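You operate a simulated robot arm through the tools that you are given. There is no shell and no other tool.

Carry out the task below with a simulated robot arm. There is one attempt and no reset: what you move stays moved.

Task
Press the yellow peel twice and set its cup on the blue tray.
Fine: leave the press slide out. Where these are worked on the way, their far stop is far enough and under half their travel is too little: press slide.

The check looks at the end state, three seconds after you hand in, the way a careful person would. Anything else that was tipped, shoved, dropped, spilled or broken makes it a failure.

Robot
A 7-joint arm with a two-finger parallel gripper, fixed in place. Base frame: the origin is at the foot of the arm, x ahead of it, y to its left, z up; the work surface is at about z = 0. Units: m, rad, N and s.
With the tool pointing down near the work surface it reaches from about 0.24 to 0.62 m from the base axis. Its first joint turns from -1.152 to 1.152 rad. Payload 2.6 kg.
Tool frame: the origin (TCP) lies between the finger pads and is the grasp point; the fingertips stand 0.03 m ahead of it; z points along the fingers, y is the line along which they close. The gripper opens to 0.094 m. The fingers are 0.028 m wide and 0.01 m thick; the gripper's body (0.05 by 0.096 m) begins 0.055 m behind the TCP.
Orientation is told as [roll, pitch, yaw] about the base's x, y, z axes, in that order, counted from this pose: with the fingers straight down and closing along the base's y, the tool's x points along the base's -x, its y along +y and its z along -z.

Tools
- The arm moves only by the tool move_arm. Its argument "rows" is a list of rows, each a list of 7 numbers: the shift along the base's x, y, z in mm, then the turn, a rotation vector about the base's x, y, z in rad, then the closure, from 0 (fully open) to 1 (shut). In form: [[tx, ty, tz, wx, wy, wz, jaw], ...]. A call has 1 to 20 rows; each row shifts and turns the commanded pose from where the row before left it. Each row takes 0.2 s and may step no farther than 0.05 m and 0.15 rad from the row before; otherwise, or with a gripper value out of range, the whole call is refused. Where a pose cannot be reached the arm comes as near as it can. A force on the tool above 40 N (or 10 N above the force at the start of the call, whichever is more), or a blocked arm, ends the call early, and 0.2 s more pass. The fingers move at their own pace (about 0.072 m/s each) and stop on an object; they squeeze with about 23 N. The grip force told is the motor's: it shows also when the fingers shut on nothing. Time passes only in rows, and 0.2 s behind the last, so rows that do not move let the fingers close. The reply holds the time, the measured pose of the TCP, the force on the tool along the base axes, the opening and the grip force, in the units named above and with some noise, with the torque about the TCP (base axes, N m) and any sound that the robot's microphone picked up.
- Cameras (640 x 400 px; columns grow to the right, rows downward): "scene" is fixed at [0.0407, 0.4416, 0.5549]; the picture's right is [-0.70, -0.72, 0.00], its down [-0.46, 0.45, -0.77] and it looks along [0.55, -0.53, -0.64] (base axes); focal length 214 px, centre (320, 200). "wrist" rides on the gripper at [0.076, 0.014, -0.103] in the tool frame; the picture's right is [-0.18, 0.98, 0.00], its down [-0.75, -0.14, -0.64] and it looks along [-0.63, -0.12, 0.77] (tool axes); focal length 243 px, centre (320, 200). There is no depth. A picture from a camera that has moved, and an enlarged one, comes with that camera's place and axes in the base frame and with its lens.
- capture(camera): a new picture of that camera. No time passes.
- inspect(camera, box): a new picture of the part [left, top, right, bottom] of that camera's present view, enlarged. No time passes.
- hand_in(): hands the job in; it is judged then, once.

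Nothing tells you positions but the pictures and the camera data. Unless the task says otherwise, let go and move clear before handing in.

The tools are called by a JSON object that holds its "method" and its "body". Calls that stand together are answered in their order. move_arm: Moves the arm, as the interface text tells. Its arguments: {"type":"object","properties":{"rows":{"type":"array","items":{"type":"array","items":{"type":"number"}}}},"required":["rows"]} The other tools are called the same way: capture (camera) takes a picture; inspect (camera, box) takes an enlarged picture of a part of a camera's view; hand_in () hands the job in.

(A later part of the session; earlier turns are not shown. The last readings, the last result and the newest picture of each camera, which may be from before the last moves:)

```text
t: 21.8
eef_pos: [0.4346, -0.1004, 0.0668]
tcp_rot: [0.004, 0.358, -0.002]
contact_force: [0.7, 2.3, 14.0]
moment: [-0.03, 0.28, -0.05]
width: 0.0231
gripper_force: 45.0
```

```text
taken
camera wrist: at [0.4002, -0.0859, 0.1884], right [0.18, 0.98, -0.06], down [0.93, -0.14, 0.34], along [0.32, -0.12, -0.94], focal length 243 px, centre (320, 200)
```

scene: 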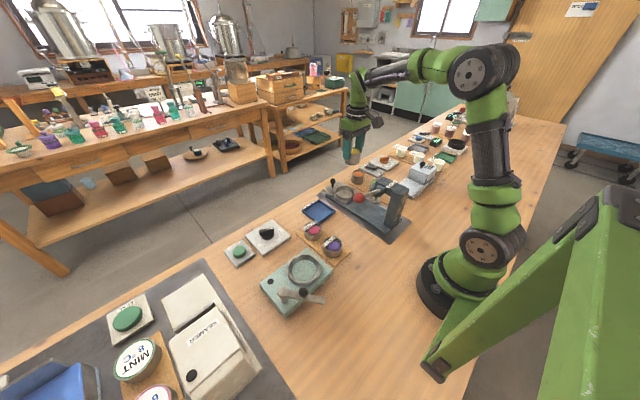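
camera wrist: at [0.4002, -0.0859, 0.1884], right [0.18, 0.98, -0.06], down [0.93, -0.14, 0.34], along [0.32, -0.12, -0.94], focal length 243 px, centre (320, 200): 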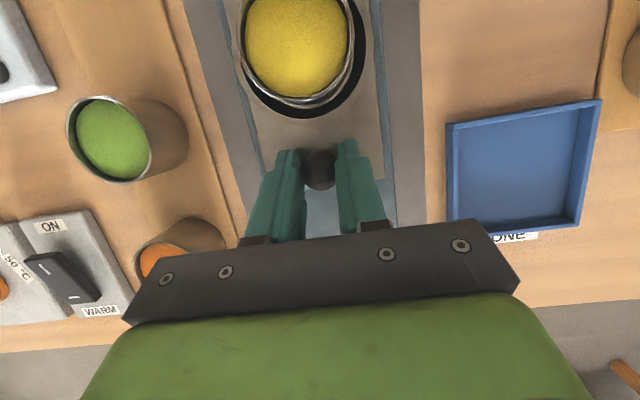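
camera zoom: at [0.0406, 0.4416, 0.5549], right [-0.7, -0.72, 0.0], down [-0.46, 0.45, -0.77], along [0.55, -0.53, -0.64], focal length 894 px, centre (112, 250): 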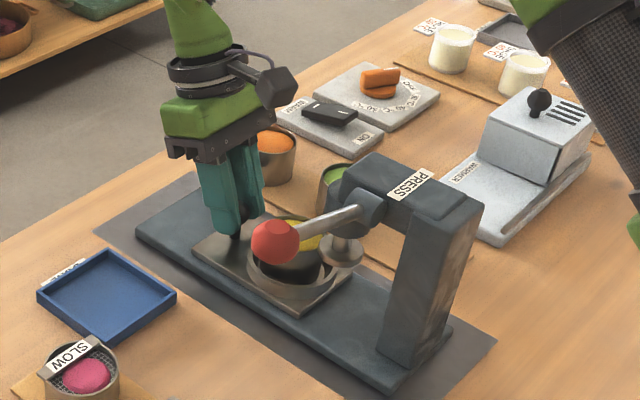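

The slide is about two thirds in, and the cup is nearing the plunger. I'll continue in smaller moves while watching clearance.

{"method": "move_arm", "body": {"rows": [[-3, 0, 1, 0, 0, 0, 0.9], [-6, 0, 0, 0, 0, 0, 0.9], [-6, 0, 0, 0, 0, 0, 0.9], [-6, 0, 0, 0, 0, 0, 0.9], [-3, 0, 0, 0, 0, 0, 0.9], [0, 0, 0, 0, 0, 0, 0.9]]}}

{"method": "inspect", "body": {"camera": "scene", "box": [310, 140, 430, 236]}}

{"method": "capture", "body": {"camera": "wrist"}}

```text
t: 23.2
eef_pos: [0.4108, -0.0996, 0.0661]
tcp_rot: [0.0, 0.361, -0.001]
contact_force: [0.0, -4.1, -19.1]
moment: [-0.13, -0.62, 0.09]
width: 0.0232
gripper_force: 45.1
```

```text
4.17 times, centred on (370, 188) of scene
camera zoom: at [0.0408, 0.4415, 0.5549], right [-0.7, -0.72, 0.0], down [-0.46, 0.45, -0.77], along [0.55, -0.53, -0.64], focal length 894 px, centre (112, 250)
```

zoom: 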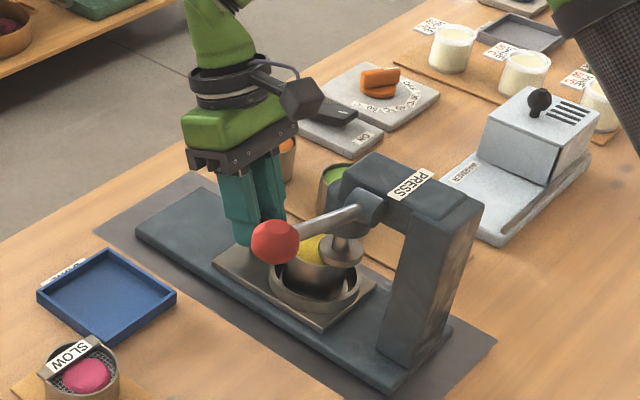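

```text
taken
camera wrist: at [0.3757, -0.0856, 0.1885], right [0.17, 0.98, -0.06], down [0.93, -0.14, 0.33], along [0.32, -0.12, -0.94], focal length 243 px, centre (320, 200)
```

wrist: 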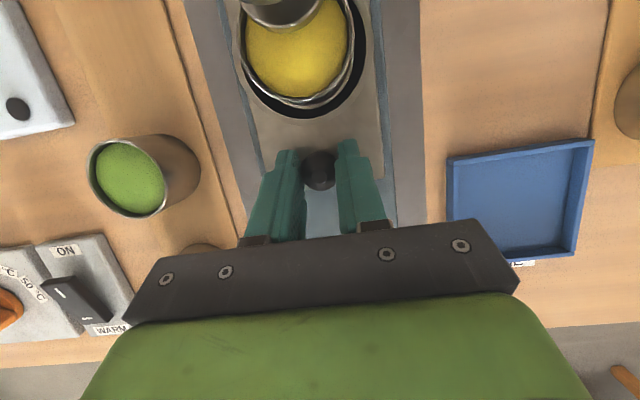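

The plunger disc is starting to overlap the cup from above with visible clearance. I'll ease the tool down 0.5 mm and go for the stop.

{"method": "move_arm", "body": {"rows": [[-3, 0, -0.6, 0, 0, 0, 0.9], [-5, 0, 0, 0, 0, 0, 0.9], [-5, 0, 0, 0, 0, 0, 0.9], [-3, 0, 0, 0, 0, 0, 0.9], [0, 0, 0, 0, 0, 0, 0.9]]}}

{"method": "inspect", "body": {"camera": "scene", "box": [330, 150, 430, 230]}}

{"method": "capture", "body": {"camera": "wrist"}}

```text
t: 24.4
eef_pos: [0.395, -0.1004, 0.0657]
tcp_rot: [-0.001, 0.359, -0.004]
contact_force: [-1.0, -9.6, -16.0]
moment: [-0.14, 0.54, -0.03]
width: 0.0232
gripper_force: 45.3
```

```text
5.00 times, centred on (380, 190) of scene
camera zoom: at [0.0408, 0.4415, 0.5549], right [-0.7, -0.72, 0.0], down [-0.46, 0.45, -0.77], along [0.55, -0.53, -0.64], focal length 1072 px, centre (20, 250)
```

zoom: 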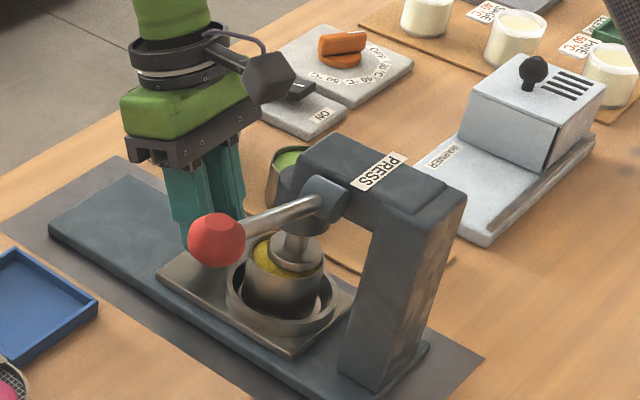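

```text
taken
camera wrist: at [0.3599, -0.0856, 0.1885], right [0.18, 0.98, -0.06], down [0.93, -0.14, 0.34], along [0.32, -0.12, -0.94], focal length 243 px, centre (320, 200)
```

wrist: 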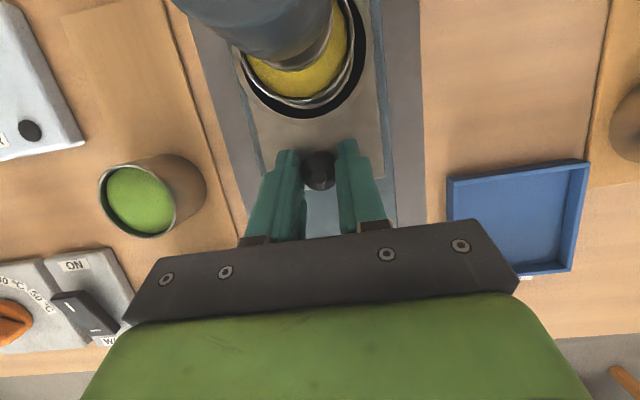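

The cup is almost fully under the plunger and I haven't felt a stop yet. I'll continue in 3 mm steps, relaxing the side and vertical strain.

{"method": "move_arm", "body": {"rows": [[-2, -0.4, -0.5, 0, 0, 0, 0.9], [-3, 0, 0, 0, 0, 0, 0.9], [-2, 0, 0, 0, 0, 0, 0.9], [0, 0, 0, 0, 0, 0, 0.9]]}}

{"method": "inspect", "body": {"camera": "scene", "box": [350, 170, 410, 218]}}

```text
t: 25.4
eef_pos: [0.39, -0.0999, 0.0665]
tcp_rot: [0.002, 0.349, 0.002]
contact_force: [27.8, -8.0, -8.7]
moment: [-0.11, 0.03, 0.0]
width: 0.0229
gripper_force: 45.0
```

```text
8.33 times, centred on (380, 194) of scene
camera zoom: at [0.0408, 0.4416, 0.5549], right [-0.7, -0.72, 0.0], down [-0.46, 0.45, -0.77], along [0.55, -0.53, -0.64], focal length 1787 px, centre (-180, 250)
```

zoom: 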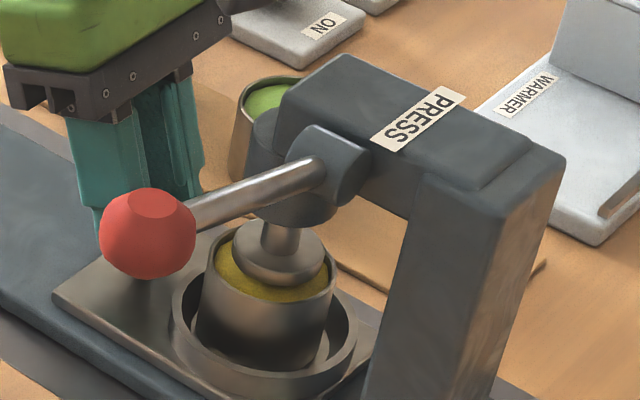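

The force rose to 28 N in x at TCP x = 0.390, so the slide is at its inner stop after about 134 mm of travel with the plunger centred over the cup. I'll release the knob, rise, and straighten the tool.

{"method": "move_arm", "body": {"rows": [[1, 0.2, 0, 0, 0, 0, 0.9], [0, 0, 0, 0, 0, 0, 0.4], [0, 0, 0, 0, 0, 0, 0.25], [0, 0, 0, 0, 0, 0, 0.25], [0, 0, 15, 0, 0, 0, 0.25], [0, 0, 30, 0, 0, 0, 0.25], [0, 0, 40, 0, 0, 0, 0.25], [0, 0, 40, 0, 0, 0, 0.25], [0, 0, 40, 0, 0, 0, 0.25], [0, 0, 30, 0, 0, 0, 0.25], [0, 0, 0, 0, -0.12, 0, 0.25], [0, 0, 0, 0, -0.12, 0, 0.25], [0, 0, 0, 0, -0.12, 0, 0.25], [0, 0, 0, 0, 0, 0, 0.25]]}}

{"method": "capture", "body": {"camera": "wrist"}}

{"method": "inspect", "body": {"camera": "scene", "box": [330, 150, 430, 230]}}

```text
t: 28.4
eef_pos: [0.3882, -0.0995, 0.261]
tcp_rot: [0.001, -0.003, -0.002]
contact_force: [0.3, -0.1, 0.2]
moment: [0.0, 0.02, 0.0]
width: 0.0703
gripper_force: 0.1
```

```text
taken
camera wrist: at [0.3125, -0.0849, 0.3631], right [0.19, 0.98, 0.0], down [0.75, -0.14, 0.64], along [0.63, -0.12, -0.77], focal length 243 px, centre (320, 200)
```

wrist: 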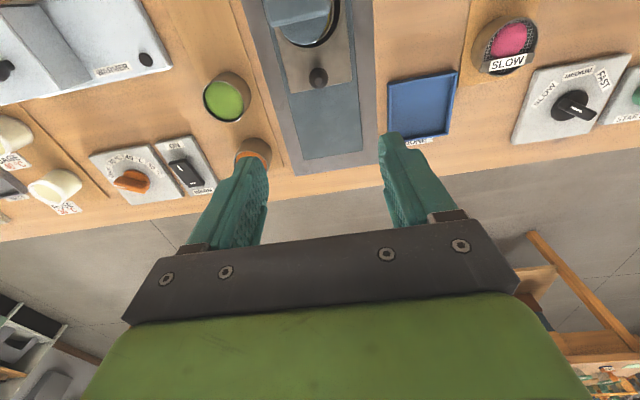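

```text
5.00 times, centred on (380, 190) of scene
camera zoom: at [0.0407, 0.4416, 0.5549], right [-0.7, -0.72, 0.0], down [-0.46, 0.45, -0.77], along [0.55, -0.53, -0.64], focal length 1072 px, centre (20, 250)
```

zoom: 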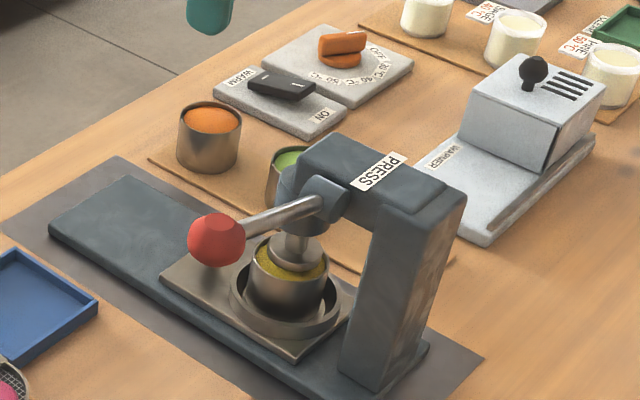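

The slide stays in and the cup sits under the plunger. Next I'll move above the red lever ball with the fingers shut.

{"method": "move_arm", "body": {"rows": [[-10, 15, 5, 0, 0, 0, 0.5], [-15, 22, 5, 0, 0, 0, 0.8], [-15, 23, 0, 0, 0, 0, 1], [-15, 23, 0, 0, 0, 0, 1], [-15, 23, 0, 0, 0, 0, 1], [-15, 23, 0, 0, 0, 0, 1], [-13, 20, 0, 0, 0, 0, 1], [0, 0, 0, 0, 0, 0, 1]]}}

{"method": "capture", "body": {"camera": "wrist"}}

{"method": "inspect", "body": {"camera": "scene", "box": [310, 110, 430, 230]}}

```text
t: 30.2
eef_pos: [0.2919, 0.0497, 0.2711]
tcp_rot: [0.002, -0.004, -0.001]
contact_force: [0.4, 0.0, 0.2]
moment: [0.02, 0.01, -0.01]
width: 0.0001
gripper_force: 22.8
```

```text
taken
camera wrist: at [0.2165, 0.0645, 0.373], right [0.19, 0.98, 0.0], down [0.75, -0.14, 0.64], along [0.63, -0.12, -0.77], focal length 243 px, centre (320, 200)
```

wrist: 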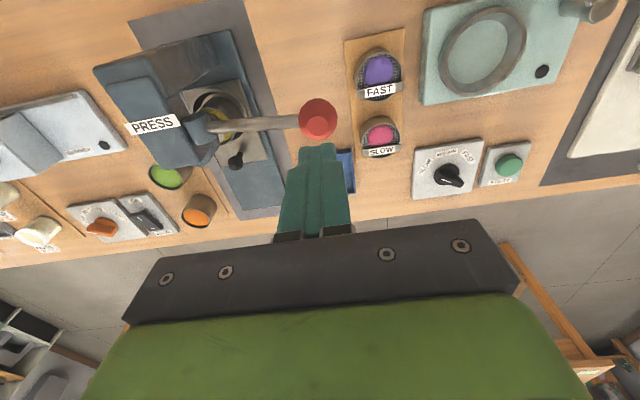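

```text
3.33 times, centred on (370, 170) of scene
camera zoom: at [0.0407, 0.4416, 0.5549], right [-0.7, -0.72, 0.0], down [-0.46, 0.45, -0.77], along [0.55, -0.53, -0.64], focal length 715 px, centre (153, 300)
```

zoom: 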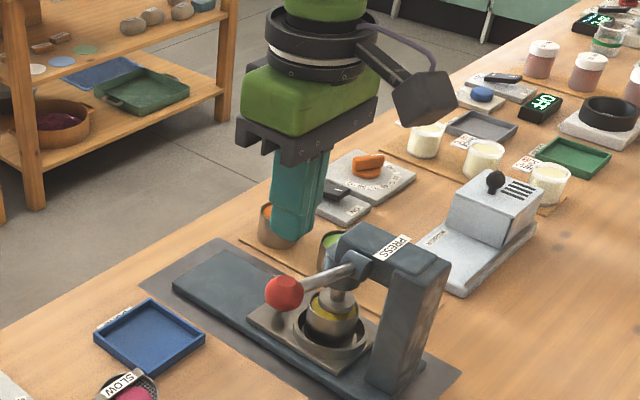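

The ball is at about (0.289, 0.049, 0.184), directly beneath the closed fingertips. I'll come down onto it and start pressing, watching force and lever motion.

{"method": "move_arm", "body": {"rows": [[-1, 1, -20, 0, 0, 0, 1], [0, 0, -16, 0, 0, 0, 1], [0, 0, -5, 0, 0, 0, 1], [0, 1, -6, 0, 0, 0, 1], [0, 1, -6, 0, 0, 0, 1], [0, 0, -6, 0, 0, 0, 1], [0, 0, 0, 0, 0, 0, 1]]}}

{"method": "capture", "body": {"camera": "wrist"}}

{"method": "inspect", "body": {"camera": "scene", "box": [310, 130, 430, 230]}}

```text
t: 31.8
eef_pos: [0.2906, 0.0523, 0.2126]
tcp_rot: [0.003, -0.002, -0.002]
contact_force: [-0.1, 3.4, 3.5]
moment: [0.08, 0.0, -0.04]
width: 0.0
gripper_force: 23.3
```

```text
taken
camera wrist: at [0.2148, 0.0667, 0.3145], right [0.19, 0.98, 0.0], down [0.75, -0.14, 0.64], along [0.63, -0.12, -0.77], focal length 243 px, centre (320, 200)
```

wrist: 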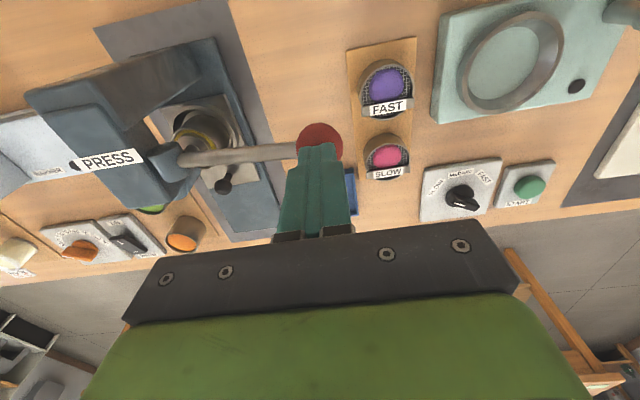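

```text
4.00 times, centred on (370, 180) of scene
camera zoom: at [0.0407, 0.4416, 0.5549], right [-0.7, -0.72, 0.0], down [-0.46, 0.45, -0.77], along [0.55, -0.53, -0.64], focal length 858 px, centre (120, 280)
```

zoom: 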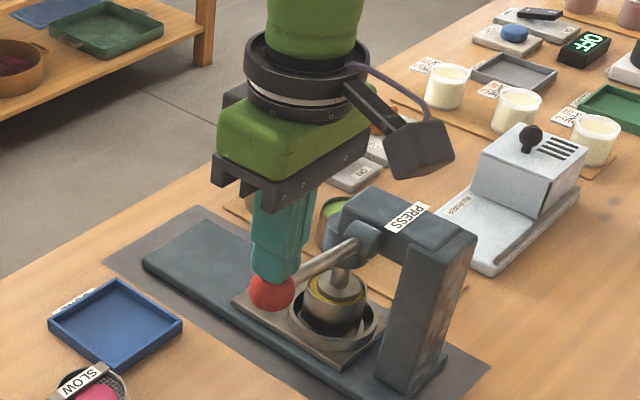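

The lever moves down easily (about 3.5 N) and the plunger is lowering. I'll continue the stroke.

{"method": "move_arm", "body": {"rows": [[0, 1, -8, 0, 0, 0, 1], [0, 0, -8, 0, 0, 0, 1], [0, 0, -8, 0, 0, 0, 1], [0, 0, -8, 0, 0, 0, 1], [0, 0, 0, 0, 0, 0, 1]]}}

{"method": "inspect", "body": {"camera": "scene", "box": [330, 150, 430, 230]}}

{"method": "capture", "body": {"camera": "wrist"}}

```text
t: 32.8
eef_pos: [0.2899, 0.0541, 0.1875]
tcp_rot: [0.004, -0.002, -0.005]
contact_force: [-5.9, -1.2, 12.6]
moment: [-0.1, 0.18, -0.01]
width: 0.0001
gripper_force: 23.3
stopped in row 4: the force on the tool passed its limit at 56 N (the readings are from after the stop); the commanded pose is now the measured one
```

```text
5.00 times, centred on (380, 190) of scene
camera zoom: at [0.0407, 0.4416, 0.5549], right [-0.7, -0.72, 0.0], down [-0.46, 0.45, -0.77], along [0.55, -0.53, -0.64], focal length 1072 px, centre (20, 250)
```

zoom: 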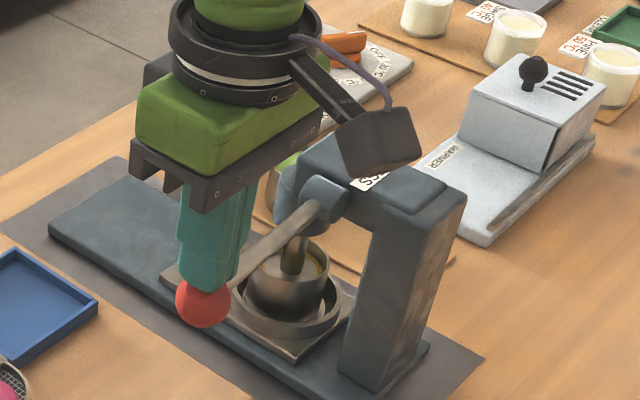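

```text
taken
camera wrist: at [0.2143, 0.0682, 0.2882], right [0.19, 0.98, 0.0], down [0.75, -0.15, 0.64], along [0.63, -0.12, -0.76], focal length 243 px, centre (320, 200)
```

wrist: 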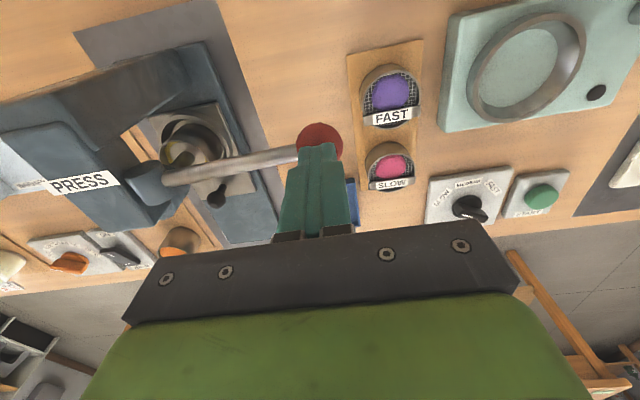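

The call stopped at 56 N with the lever about horizontal and the plunger inside the cup, which suggests the end of the stroke. I'll press 1–2 mm more to confirm it's firmly at its stop.

{"method": "move_arm", "body": {"rows": [[0, 0, -1, 0, 0, 0, 1], [0, 0, -1, 0, 0, 0, 1], [0, 0, 0, 0, 0, 0, 1]]}}

{"method": "inspect", "body": {"camera": "scene", "box": [350, 170, 410, 218]}}

```text
t: 33.3
eef_pos: [0.2903, 0.0533, 0.1864]
tcp_rot: [0.003, -0.004, -0.006]
contact_force: [-4.5, -1.1, 11.3]
moment: [-0.11, 0.16, -0.02]
width: 0.0
gripper_force: 22.7
stopped in row 2: the force on the tool passed its limit at 44 N (the readings are from after the stop); the commanded pose is now the measured one
```

```text
8.33 times, centred on (380, 194) of scene
camera zoom: at [0.0407, 0.4416, 0.5549], right [-0.7, -0.72, 0.0], down [-0.46, 0.45, -0.77], along [0.55, -0.53, -0.64], focal length 1787 px, centre (-180, 250)
```

zoom: 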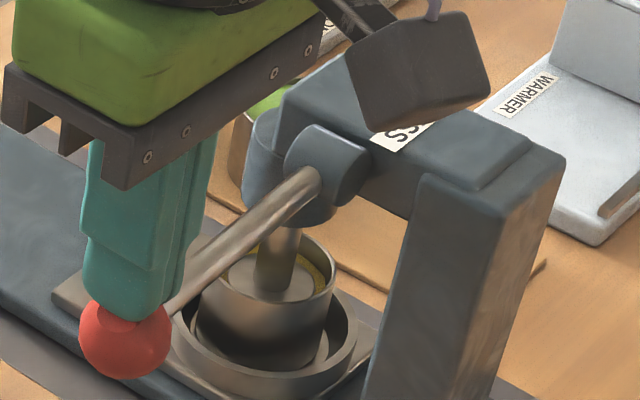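

The lever is firmly at its bottom stop, with the plunger down on the peel. I'll rise slowly to see whether the lever springs back.

{"method": "move_arm", "body": {"rows": [[0, 0, 6, 0, 0, 0, 1], [0, 0, 10, 0, 0, 0, 1], [0, -1, 10, 0, 0, 0, 1], [0, -1, 12, 0, 0, 0, 1], [0, 0, 15, 0, 0, 0, 1], [0, 0, 20, 0, 0, 0, 1], [0, 0, 0, 0, 0, 0, 1]]}}

{"method": "inspect", "body": {"camera": "scene", "box": [330, 150, 430, 230]}}

{"method": "capture", "body": {"camera": "wrist"}}

```text
t: 34.9
eef_pos: [0.2913, 0.052, 0.2582]
tcp_rot: [0.005, -0.005, -0.006]
contact_force: [0.3, -0.2, 0.7]
moment: [-0.06, 0.0, -0.01]
width: 0.0001
gripper_force: 22.6
```

```text
5.00 times, centred on (380, 190) of scene
camera zoom: at [0.0407, 0.4416, 0.5549], right [-0.7, -0.72, 0.0], down [-0.46, 0.45, -0.77], along [0.55, -0.53, -0.64], focal length 1072 px, centre (20, 250)
```

zoom: 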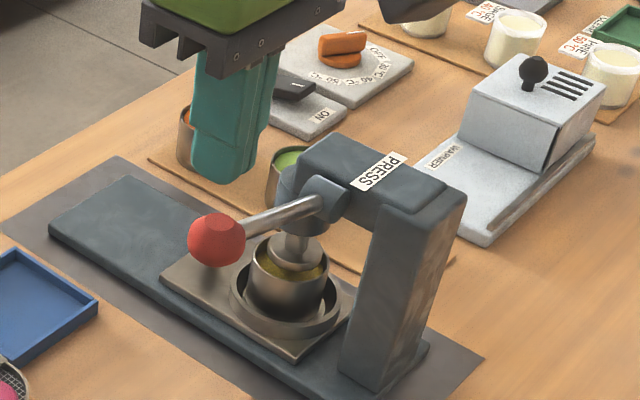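

```text
taken
camera wrist: at [0.2154, 0.0668, 0.3605], right [0.19, 0.98, 0.0], down [0.75, -0.15, 0.65], along [0.63, -0.12, -0.76], focal length 243 px, centre (320, 200)
```

wrist: 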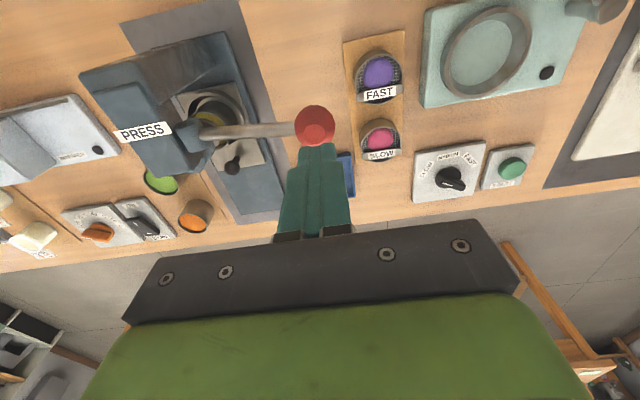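

The lever sprang all the way back up, so that's one full press. Now the second press with the same stroke.

{"method": "move_arm", "body": {"rows": [[0, 0, -20, 0, 0, 0, 1], [0, 0, -8, 0, 0, 0, 1], [0, 0, -7, 0, 0, 0, 1], [0, 1, -7, 0, 0, 0, 1], [0, 1, -7, 0, 0, 0, 1], [0, 0, -7, 0, 0, 0, 1], [0, 0, -6, 0, 0, 0, 1], [0, 0, -5, 0, 0, 0, 1], [0, 0, -3, 0, 0, 0, 1], [0, 0, -2, 0, 0, 0, 1], [0, 0, -1, 0, 0, 0, 1], [0, 0, 0, 0, 0, 0, 1]]}}

{"method": "inspect", "body": {"camera": "scene", "box": [350, 170, 410, 218]}}

```text
t: 37.5
eef_pos: [0.2897, 0.0533, 0.1865]
tcp_rot: [0.004, -0.004, -0.004]
contact_force: [1.4, 5.5, 6.5]
moment: [0.12, -0.04, 0.01]
width: 0.0002
gripper_force: 23.1
```

```text
8.33 times, centred on (380, 194) of scene
camera zoom: at [0.0407, 0.4416, 0.5549], right [-0.7, -0.72, 0.0], down [-0.46, 0.45, -0.77], along [0.55, -0.53, -0.64], focal length 1787 px, centre (-180, 250)
```

zoom: 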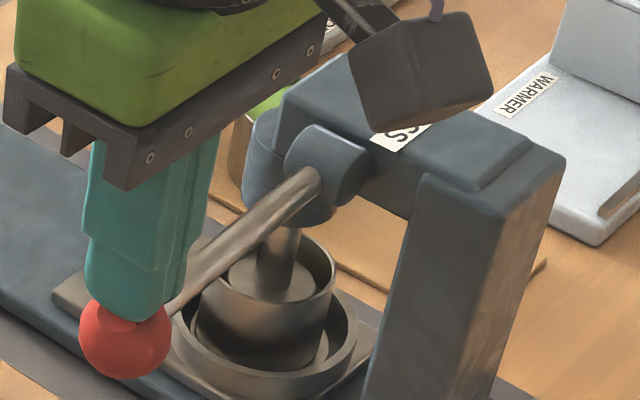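

The lever is in the same down position but with light force. I'll press a little further to make sure it seats at its stop.

{"method": "move_arm", "body": {"rows": [[0, 0, -1, 0, 0, 0, 1], [0, 0, -1, 0, 0, 0, 1], [0, 0, 0, 0, 0, 0, 1]]}}

```text
t: 38.2
eef_pos: [0.2888, 0.054, 0.1867]
tcp_rot: [0.005, -0.006, -0.009]
contact_force: [-5.1, -1.9, 9.7]
moment: [-0.11, 0.16, -0.02]
width: 0.0002
gripper_force: 22.9
stopped in row 3: the force on the tool passed its limit at 42 N (the readings are from after the stop); the commanded pose is now the measured one
```

The second press hit the hard stop (42 N, no further motion). I'll rise off the lever and let it return.

{"method": "move_arm", "body": {"rows": [[0, 0, 6, 0, 0, 0, 1], [0, 0, 10, 0, 0, 0, 1], [0, -1, 10, 0, 0, 0, 1], [0, -1, 12, 0, 0, 0, 1], [0, 0, 15, 0, 0, 0, 1], [0, 0, 20, 0, 0, 0, 1], [0, 0, 15, 0, 0, 0, 1], [0, 0, 0, 0, 0, 0, 1]]}}

{"method": "inspect", "body": {"camera": "scene", "box": [350, 170, 410, 218]}}

{"method": "capture", "body": {"camera": "wrist"}}

```text
t: 40.0
eef_pos: [0.2892, 0.0525, 0.2737]
tcp_rot: [0.005, -0.007, -0.009]
contact_force: [0.1, 0.3, -0.1]
moment: [0.0, 0.0, -0.03]
width: 0.0
gripper_force: 23.0
```

```text
8.33 times, centred on (380, 194) of scene
camera zoom: at [0.0407, 0.4416, 0.5549], right [-0.7, -0.72, 0.0], down [-0.46, 0.45, -0.77], along [0.55, -0.53, -0.64], focal length 1787 px, centre (-180, 250)
```

zoom: 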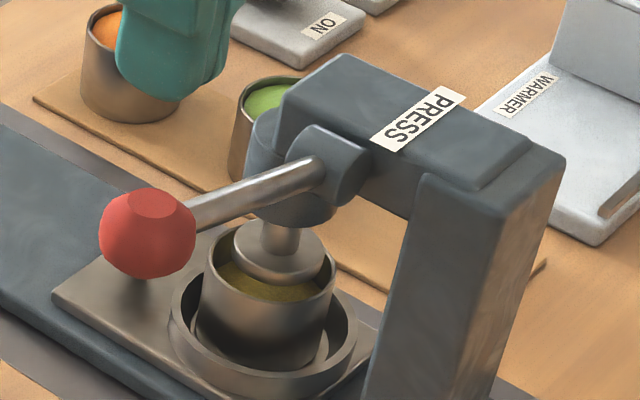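

```text
taken
camera wrist: at [0.2136, 0.0662, 0.3755], right [0.19, 0.98, 0.01], down [0.75, -0.15, 0.65], along [0.63, -0.12, -0.76], focal length 243 px, centre (320, 200)
```

wrist: 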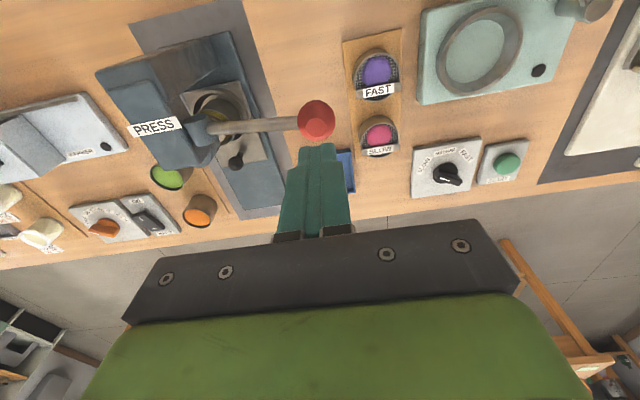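

Both presses are done: the peel sits visibly lower and darker, and the lever is back up. Now I'll return above the slide knob with the tilted tool to pull the slide out.

{"method": "move_arm", "body": {"rows": [[14, -21, 0, 0, 0, 0, 1], [14, -22, 0, 0, 0, 0, 1], [14, -22, 0, 0, 0, 0, 1], [15, -22, 0, 0, 0, 0, 0.8], [15, -22, 0, 0, 0, 0, 0.5], [15, -22, 0, 0, 0, 0, 0.3], [14, -21, 0, -0.005, 0.007, 0.008, 0.25], [0, 0, 0, 0, 0.12, 0, 0.25], [0, 0, -20, 0, 0.12, 0, 0.25], [0, 0, -40, 0, 0.12, 0, 0.25], [0, 0, -40, 0, 0, 0, 0.25], [0, 0, 0, 0, 0, 0, 0.25]]}}

{"method": "capture", "body": {"camera": "wrist"}}

{"method": "inspect", "body": {"camera": "scene", "box": [310, 120, 430, 230]}}

```text
t: 42.6
eef_pos: [0.3901, -0.0992, 0.173]
tcp_rot: [0.0, 0.363, 0.0]
contact_force: [0.5, -0.6, 0.5]
moment: [-0.03, 0.0, -0.02]
width: 0.0705
gripper_force: 0.2
```

```text
taken
camera wrist: at [0.3563, -0.0843, 0.2954], right [0.17, 0.98, -0.07], down [0.93, -0.14, 0.33], along [0.32, -0.12, -0.94], focal length 243 px, centre (320, 200)
```

wrist: 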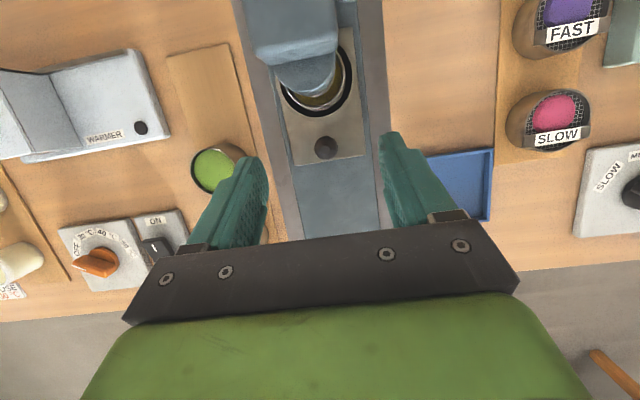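

```text
3.64 times, centred on (370, 175) of scene
camera zoom: at [0.0407, 0.4416, 0.5549], right [-0.7, -0.72, 0.0], down [-0.46, 0.45, -0.77], along [0.55, -0.53, -0.64], focal length 780 px, centre (138, 291)
```

zoom: 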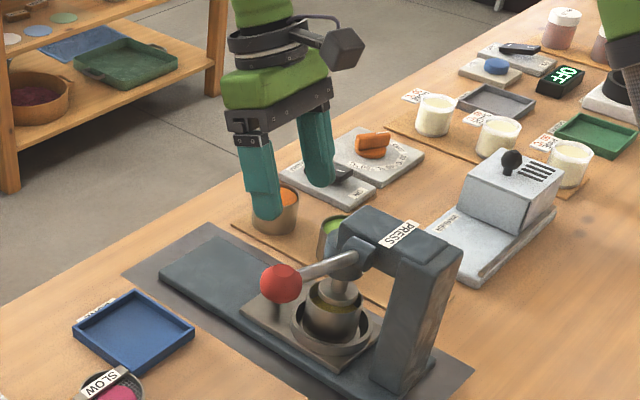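

The knob is at about (0.385, -0.101), right under the tilted gripper. I'll descend and grip it again.

{"method": "move_arm", "body": {"rows": [[0, -0.5, -30, 0, 0, 0, 0.25], [0, 0, -30, 0, 0, 0, 0.25], [0, 0, -25, 0, 0, 0, 0.25], [0, 0, -15, 0, 0, 0, 0.25], [0, 0, -8, 0, 0, 0, 0.25], [0, 0, 0, 0, 0, 0, 0.25], [0, 0, 0, 0, 0, 0, 0.9], [0, 0, 0, 0, 0, 0, 0.9], [0, 0, 0, 0, 0, 0, 0.9], [0, 0, 0, 0, 0, 0, 0.9], [0, 0, 0, 0, 0, 0, 0.9]]}}

{"method": "capture", "body": {"camera": "wrist"}}

{"method": "inspect", "body": {"camera": "scene", "box": [330, 150, 430, 230]}}

```text
t: 45.0
eef_pos: [0.3899, -0.1012, 0.0655]
tcp_rot: [0.002, 0.361, -0.001]
contact_force: [-0.4, 9.8, -2.4]
moment: [0.16, 0.03, -0.06]
width: 0.0231
gripper_force: 44.9
```

```text
taken
camera wrist: at [0.356, -0.0859, 0.1878], right [0.17, 0.98, -0.06], down [0.93, -0.14, 0.33], along [0.32, -0.12, -0.94], focal length 243 px, centre (320, 200)
```

wrist: 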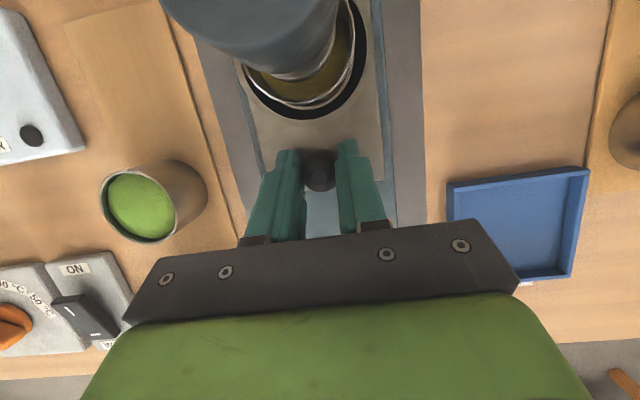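

```text
5.00 times, centred on (380, 190) of scene
camera zoom: at [0.0407, 0.4416, 0.5549], right [-0.7, -0.72, 0.0], down [-0.46, 0.45, -0.77], along [0.55, -0.53, -0.64], focal length 1072 px, centre (20, 250)
```

zoom: 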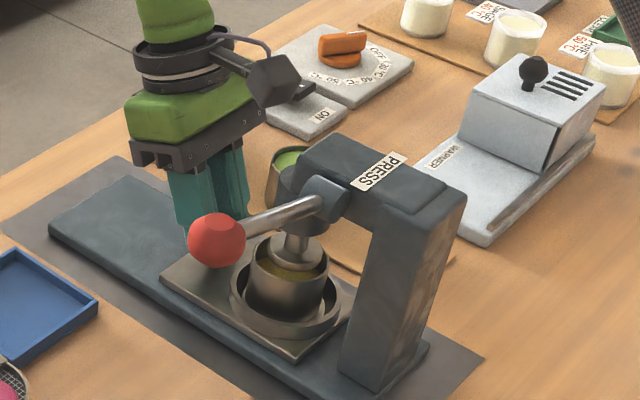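

I have the knob again (23.1 mm). I'll pull the slide out slowly in stages, easing +y a bit.

{"method": "move_arm", "body": {"rows": [[2, 0.8, 0, 0, 0, 0, 0.9], [5, 0, 0, 0, 0, 0, 0.9], [7, 0, 0, 0, 0, 0, 0.9], [7, 0, 0, 0, 0, 0, 0.9], [7, 0, 0, 0, 0, 0, 0.9], [7, 0, 0, 0, 0, 0, 0.9], [4, 0, 0, 0, 0, 0, 0.9], [2, 0, 0, 0, 0, 0, 0.9]]}}

{"method": "inspect", "body": {"camera": "scene", "box": [330, 150, 430, 230]}}

```text
t: 46.8
eef_pos: [0.4325, -0.1, 0.0651]
tcp_rot: [0.0, 0.363, 0.0]
contact_force: [-0.8, 10.5, -18.4]
moment: [0.14, -0.02, -0.08]
width: 0.0233
gripper_force: 45.2
```

```text
5.00 times, centred on (380, 190) of scene
camera zoom: at [0.0408, 0.4415, 0.5549], right [-0.7, -0.72, 0.0], down [-0.46, 0.45, -0.77], along [0.55, -0.53, -0.64], focal length 1072 px, centre (20, 250)
```

zoom: 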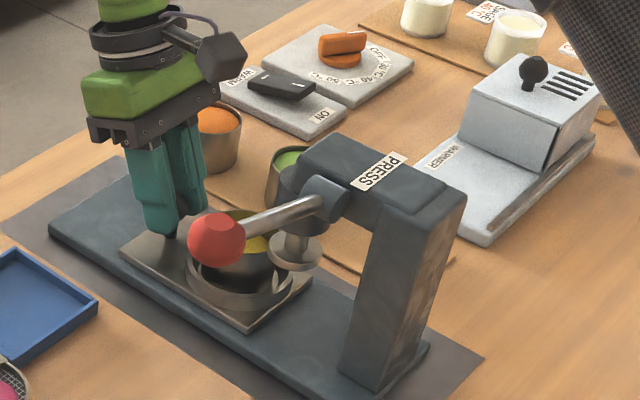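

The slide is coming out with the cup upright. I'll lower the tool 0.6 mm and ease +y a bit, then continue.

{"method": "move_arm", "body": {"rows": [[2, 0.5, -0.6, 0, 0, 0, 0.9], [6, 0, 0, 0, 0, 0, 0.9], [8, 0, 0, 0, 0, 0, 0.9], [8, 0, 0, 0, 0, 0, 0.9], [8, 0, 0, 0, 0, 0, 0.9], [8, 0, 0, 0, 0, 0, 0.9], [6, 0, 0, 0, 0, 0, 0.9], [3, 0, 0, 0, 0, 0, 0.9], [0, 0, 0, 0, 0, 0, 0.9]]}}

{"method": "inspect", "body": {"camera": "scene", "box": [310, 150, 410, 230]}}

```text
t: 48.8
eef_pos: [0.4814, -0.0992, 0.0654]
tcp_rot: [-0.002, 0.359, -0.001]
contact_force: [0.6, 1.3, 0.3]
moment: [0.04, -0.44, 0.02]
width: 0.0231
gripper_force: 44.7
```

```text
5.00 times, centred on (360, 190) of scene
camera zoom: at [0.0407, 0.4416, 0.5549], right [-0.7, -0.72, 0.0], down [-0.46, 0.45, -0.77], along [0.55, -0.53, -0.64], focal length 1072 px, centre (120, 250)
```

zoom: 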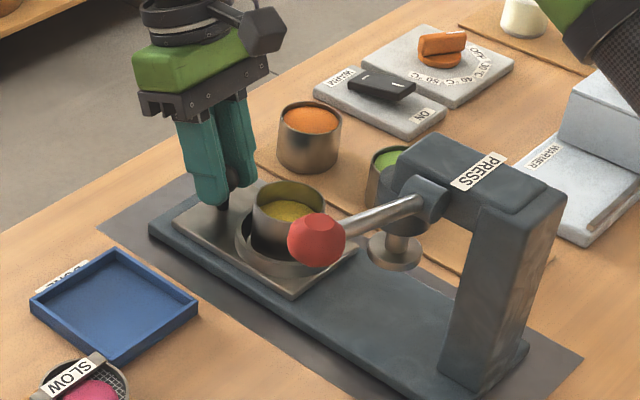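

Everything is relaxed and the slide has about 42 mm left. I'll finish pulling it out.

{"method": "move_arm", "body": {"rows": [[3, 0, 0, 0, 0, 0, 0.9], [7, 0, 0, 0, 0, 0, 0.9], [7, 0, 0, 0, 0, 0, 0.9], [7, 0, 0, 0, 0, 0, 0.9], [7, 0, 0, 0, 0, 0, 0.9], [6, 0, 0, 0, 0, 0, 0.9], [3, 0, 0, 0, 0, 0, 0.9], [1.5, 0, 0, 0, 0, 0, 0.9], [0, 0, 0, 0, 0, 0, 0.9]]}}

{"method": "inspect", "body": {"camera": "scene", "box": [310, 150, 410, 230]}}

```text
t: 50.8
eef_pos: [0.5227, -0.1006, 0.0655]
tcp_rot: [-0.004, 0.36, -0.001]
contact_force: [1.1, -7.0, 13.5]
moment: [-0.16, 0.46, 0.08]
width: 0.0233
gripper_force: 45.0
```

```text
5.00 times, centred on (360, 190) of scene
camera zoom: at [0.0406, 0.4416, 0.5549], right [-0.7, -0.72, 0.0], down [-0.46, 0.45, -0.77], along [0.55, -0.53, -0.64], focal length 1072 px, centre (120, 250)
```

zoom: 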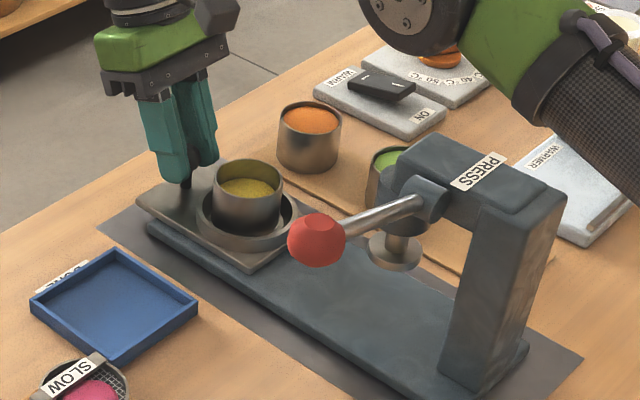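

The slide is out and the peel is clearly pressed down in the cup. I'll release the knob, rise, straighten, and move over the cup.

{"method": "move_arm", "body": {"rows": [[0, -0.5, 0.5, 0, 0, 0, 0.9], [0, 0, 0, 0, 0, 0, 0.4], [0, 0, 0, 0, 0, 0, 0.25], [0, 0, 0, 0, 0, 0, 0.25], [0, 0, 20, 0, 0, 0, 0.25], [0, 0, 35, 0, 0, 0, 0.25], [0, 0, 40, 0, 0, 0, 0.25], [0, 0, 35, 0, 0, 0, 0.25], [-15, 0, 0, 0, -0.12, 0, 0.25], [-20, 0, 0, 0, -0.12, 0, 0.25], [-20, 0, 0, 0, -0.12, 0, 0.25], [-14, 0, 0, 0, 0, 0, 0.25], [0, 0, 0, 0, 0, 0, 0.25]]}}

{"method": "capture", "body": {"camera": "wrist"}}

{"method": "inspect", "body": {"camera": "wrist", "box": [280, 40, 380, 180]}}

{"method": "inspect", "body": {"camera": "scene", "box": [320, 165, 370, 205]}}

```text
t: 53.6
eef_pos: [0.4537, -0.1092, 0.198]
tcp_rot: [-0.008, 0.081, -0.001]
contact_force: [-0.1, 0.1, 0.5]
moment: [0.01, 0.03, -0.01]
width: 0.0701
gripper_force: 0.1
out of reach, approached as far as the arm can: row 9
```

```text
taken
camera wrist: at [0.3875, -0.0944, 0.3051], right [0.18, 0.98, -0.02], down [0.8, -0.14, 0.58], along [0.57, -0.12, -0.81], focal length 243 px, centre (320, 200)
```

wrist: 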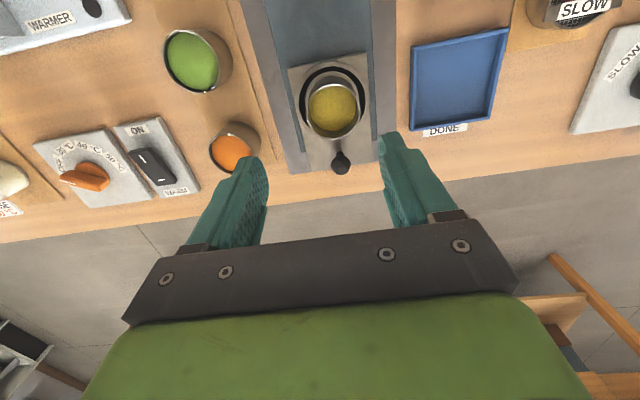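

```text
2.86 times, centred on (330, 110) of wrist
camera zoom: at [0.3875, -0.0944, 0.3051], right [0.18, 0.98, -0.02], down [0.8, -0.14, 0.58], along [0.57, -0.12, -0.81], focal length 693 px, centre (291, 457)
```

zoom: 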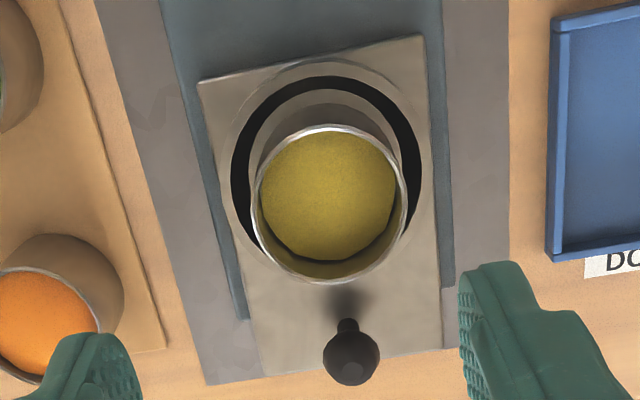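

```text
10.00 times, centred on (345, 185) of scene
camera zoom: at [0.0407, 0.4416, 0.5549], right [-0.7, -0.72, 0.0], down [-0.46, 0.45, -0.77], along [0.55, -0.53, -0.64], focal length 2145 px, centre (70, 350)
```

zoom: 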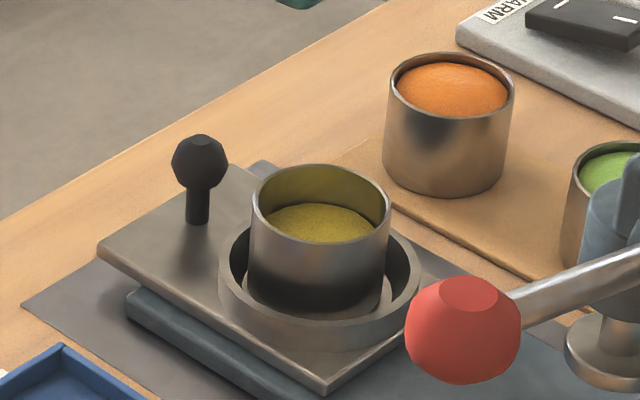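

The cup is in the ring in its original place, with the peel pressed well down. One row was partly out of reach and left a small tilt and y-offset, so I'll straighten and re-centre above the cup.

{"method": "move_arm", "body": {"rows": [[0, 5, 0, 0.008, -0.081, 0.001, 0.25], [1, 5, 0, 0, 0, 0, 0.25], [0, 0, -25, 0, 0, 0, 0.25], [0, 0, -25, 0, 0, 0, 0.25], [0, 0, -20, 0, 0, 0, 0.25], [0, 0, 0, 0, 0, 0, 0.25]]}}

{"method": "inspect", "body": {"camera": "wrist", "box": [240, 60, 400, 220]}}

{"method": "inspect", "body": {"camera": "scene", "box": [310, 140, 410, 220]}}

```text
t: 55.0
eef_pos: [0.4536, -0.1012, 0.1271]
tcp_rot: [-0.001, -0.001, 0.001]
contact_force: [0.7, 1.0, -0.6]
moment: [0.01, 0.01, -0.04]
width: 0.0703
gripper_force: 0.0
```

```text
2.50 times, centred on (320, 140) of wrist
camera zoom: at [0.3792, -0.0866, 0.2289], right [0.18, 0.98, 0.0], down [0.75, -0.14, 0.64], along [0.63, -0.12, -0.77], focal length 606 px, centre (320, 350)
```

zoom: 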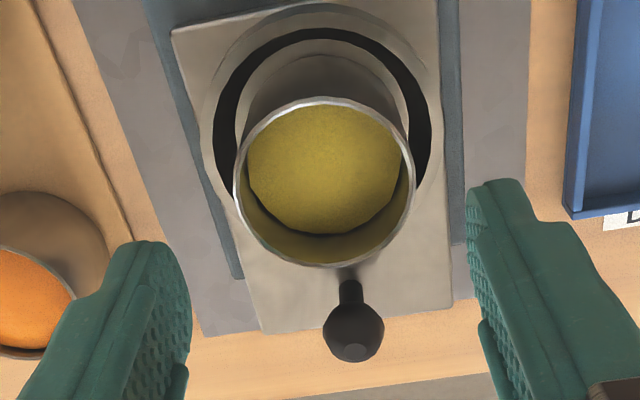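

```text
5.00 times, centred on (360, 180) of scene
camera zoom: at [0.0407, 0.4416, 0.5549], right [-0.7, -0.72, 0.0], down [-0.46, 0.45, -0.77], along [0.55, -0.53, -0.64], focal length 1072 px, centre (120, 300)
```

zoom: 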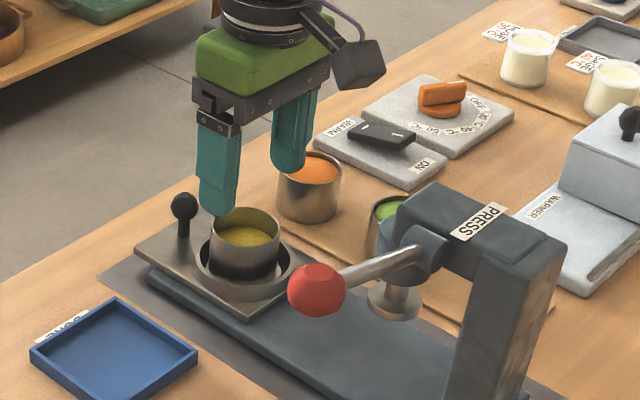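

The cup rim centre is at about (0.454, -0.0995), aligned with the gripper. I'll descend to the earlier grasp height and close.

{"method": "move_arm", "body": {"rows": [[0, 0.5, -20, 0, 0, 0, 0.25], [0, 0, -20, 0, 0, 0, 0.25], [0, 0, -14, 0, 0, 0, 0.25], [0, 0, 0, 0, 0, 0, 0.25], [0, 0, 0, 0, 0, 0, 0.6], [0, 0, 0, 0, 0, 0, 0.6], [0, 0, 0, 0, 0, 0, 0.6], [0, 0, 0, 0, 0, 0, 0.6]]}}

{"method": "inspect", "body": {"camera": "scene", "box": [320, 165, 370, 205]}}

```text
t: 56.8
eef_pos: [0.4552, -0.1002, 0.0728]
tcp_rot: [-0.001, -0.002, 0.0]
contact_force: [-0.9, 0.4, -0.6]
moment: [-0.02, 0.01, 0.01]
width: 0.0528
gripper_force: 23.2
```

```text
10.00 times, centred on (345, 185) of scene
camera zoom: at [0.0407, 0.4416, 0.5549], right [-0.7, -0.72, 0.0], down [-0.46, 0.45, -0.77], along [0.55, -0.53, -0.64], focal length 2145 px, centre (70, 350)
```

zoom: 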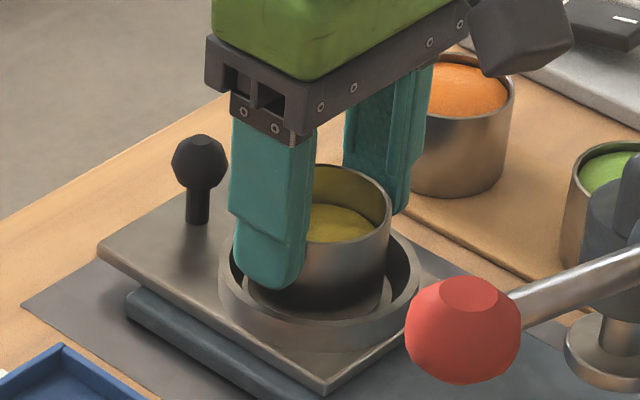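

The cup is gripped again (52.8 mm). I'll lift it straight out of the ring and carry it over toward the blue DONE tray.

{"method": "move_arm", "body": {"rows": [[0, 0, 10, 0, 0, 0, 0.6], [0, 0, 20, 0, 0, 0, 0.6], [0, 0, 30, 0, 0, 0, 0.6], [0, 0, 30, 0, 0, 0, 0.6], [0, 0, 20, 0, 0, 0, 0.6], [-4, 20, 0, 0, 0, 0, 0.6], [-4, 30, 0, 0, 0, 0, 0.6], [-4, 30, 0, 0, 0, 0, 0.6], [-4, 30, 0, 0, 0, 0, 0.6], [-4, 20, 0, 0, 0, 0, 0.6], [0, 0, 0, 0, 0, 0, 0.6]]}}

{"method": "capture", "body": {"camera": "wrist"}}

{"method": "inspect", "body": {"camera": "scene", "box": [280, 130, 400, 240]}}

```text
t: 59.2
eef_pos: [0.4371, 0.0301, 0.1838]
tcp_rot: [0.001, -0.004, 0.003]
contact_force: [-0.6, 0.5, -0.8]
moment: [-0.02, -0.01, 0.01]
width: 0.0529
gripper_force: 22.9
```

```text
taken
camera wrist: at [0.3606, 0.0439, 0.2852], right [0.18, 0.98, 0.0], down [0.75, -0.14, 0.64], along [0.63, -0.12, -0.77], focal length 243 px, centre (320, 200)
```

wrist: 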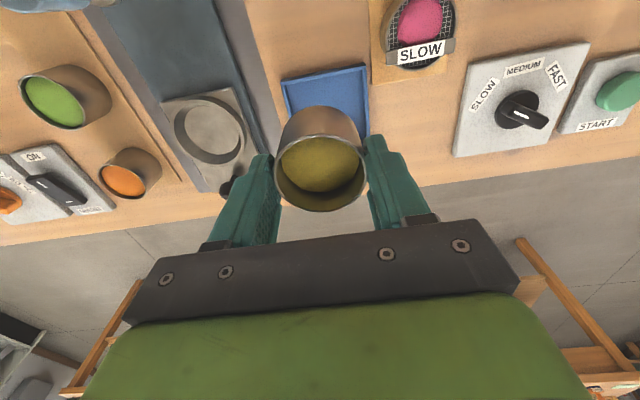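

```text
3.64 times, centred on (340, 185) of scene
camera zoom: at [0.0407, 0.4416, 0.5549], right [-0.7, -0.72, 0.0], down [-0.46, 0.45, -0.77], along [0.55, -0.53, -0.64], focal length 780 px, centre (247, 254)
```

zoom: 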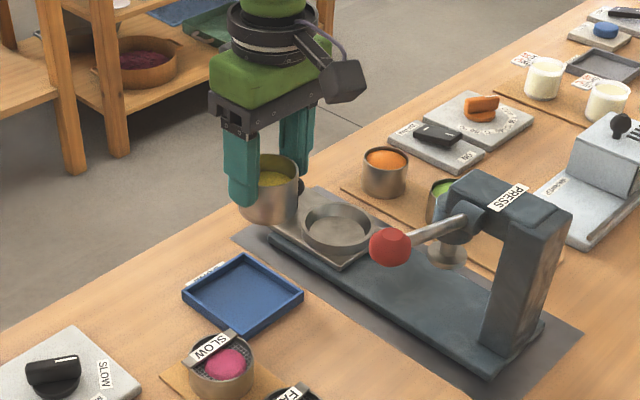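

The tray spans x ≈ 0.418–0.508 and y ≈ -0.01 to 0.08, so its centre is about (0.464, 0.036). I'll align the cup over that centre and descend partway.

{"method": "move_arm", "body": {"rows": [[10, 2, -10, 0, 0, 0, 0.6], [10, 2, -20, 0, 0, 0, 0.6], [9, 2, -25, 0, 0, 0, 0.6], [0, 0, -25, 0, 0, 0, 0.6], [0, 0, -20, 0, 0, 0, 0.6], [0, 0, 0, 0, 0, 0, 0.6]]}}

{"method": "capture", "body": {"camera": "wrist"}}

{"method": "inspect", "body": {"camera": "scene", "box": [280, 150, 380, 230]}}

```text
t: 60.6
eef_pos: [0.4654, 0.0354, 0.0843]
tcp_rot: [0.001, 0.0, 0.003]
contact_force: [0.8, 0.0, 0.1]
moment: [0.02, 0.0, -0.02]
width: 0.0531
gripper_force: 23.2
```

```text
taken
camera wrist: at [0.3893, 0.0499, 0.1854], right [0.18, 0.98, 0.0], down [0.75, -0.14, 0.64], along [0.63, -0.12, -0.77], focal length 243 px, centre (320, 200)
```

wrist: 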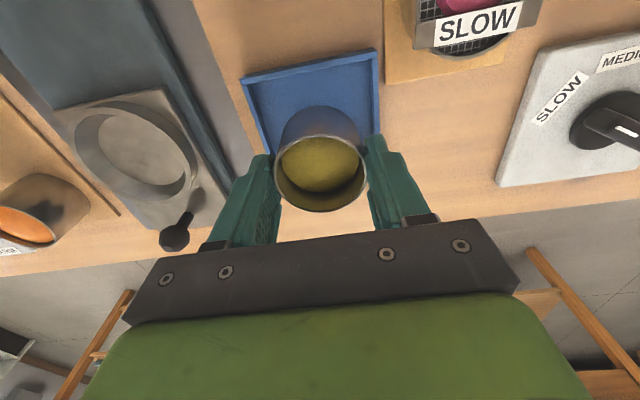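

```text
5.00 times, centred on (330, 190) of scene
camera zoom: at [0.0407, 0.4416, 0.5549], right [-0.7, -0.72, 0.0], down [-0.46, 0.45, -0.77], along [0.55, -0.53, -0.64], focal length 1072 px, centre (270, 250)
```

zoom: 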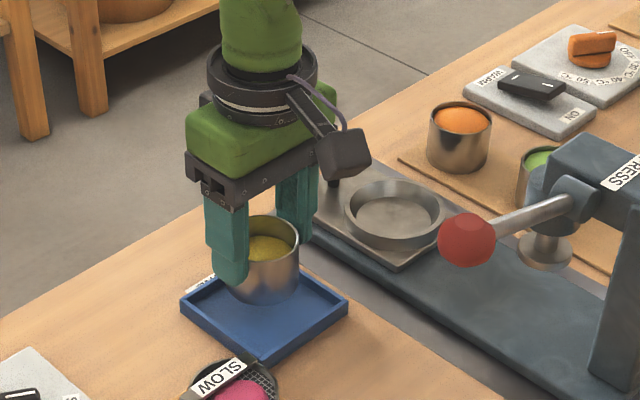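

The cup is centred over the tray. I'll lower it in, finishing with small steps.

{"method": "move_arm", "body": {"rows": [[0, 0, -10, 0, 0, 0, 0.6], [0, 0, -8, 0, 0, 0, 0.6], [0, 0, -3, 0, 0, 0, 0.6], [0, 0, -1.5, 0, 0, 0, 0.6], [0, 0, 0, 0, 0, 0, 0.6]]}}

{"method": "inspect", "body": {"camera": "scene", "box": [295, 170, 345, 210]}}

```text
t: 61.8
eef_pos: [0.466, 0.0367, 0.061]
tcp_rot: [-0.001, -0.002, 0.001]
contact_force: [-0.1, 0.4, -0.8]
moment: [0.0, -0.03, 0.0]
width: 0.0531
gripper_force: 23.0
```

```text
10.00 times, centred on (320, 190) of scene
camera zoom: at [0.0407, 0.4416, 0.5549], right [-0.7, -0.72, 0.0], down [-0.46, 0.45, -0.77], along [0.55, -0.53, -0.64], focal length 2145 px, centre (320, 300)
```

zoom: 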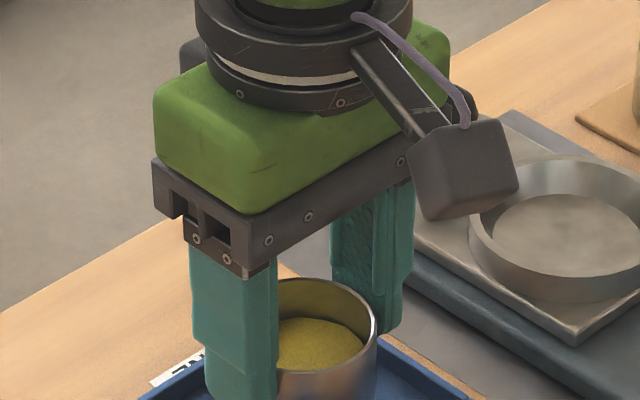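

There's no contact yet at z ≈ 0.061. I'll continue down in 1–1.5 mm steps until the tray takes the load.

{"method": "move_arm", "body": {"rows": [[0, 0, -1.5, 0, 0, 0, 0.6], [0, 0, -1, 0, 0, 0, 0.6], [0, 0, 0, 0, 0, 0, 0.6]]}}

{"method": "inspect", "body": {"camera": "scene", "box": [290, 180, 350, 228]}}

```text
t: 62.6
eef_pos: [0.465, 0.0363, 0.0586]
tcp_rot: [-0.001, -0.001, 0.002]
contact_force: [0.2, 0.6, -0.6]
moment: [0.01, 0.03, 0.01]
width: 0.0526
gripper_force: 22.7
```

```text
8.33 times, centred on (320, 204) of scene
camera zoom: at [0.0407, 0.4416, 0.5549], right [-0.7, -0.72, 0.0], down [-0.46, 0.45, -0.77], along [0.55, -0.53, -0.64], focal length 1787 px, centre (320, 167)
```

zoom: 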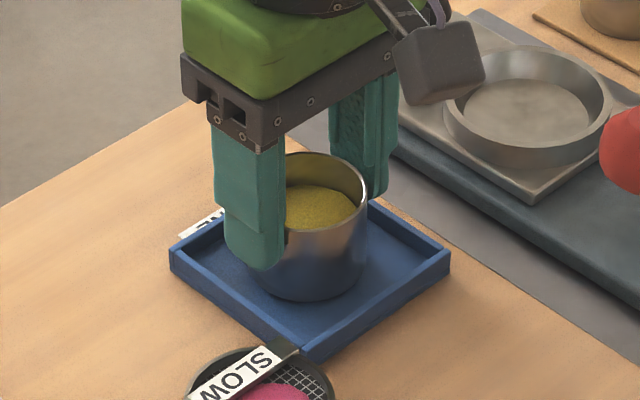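

{"method": "move_arm", "body": {"rows": [[0, 0, -1, 0, 0, 0, 0.6], [0, 0, -1, 0, 0, 0, 0.6], [0, 0, 0, 0, 0, 0, 0.6]]}}

```text
t: 63.4
eef_pos: [0.4652, 0.0359, 0.0566]
tcp_rot: [0.001, -0.002, 0.002]
contact_force: [0.2, -1.0, -0.5]
moment: [-0.01, 0.02, 0.03]
width: 0.0529
gripper_force: 23.2
```

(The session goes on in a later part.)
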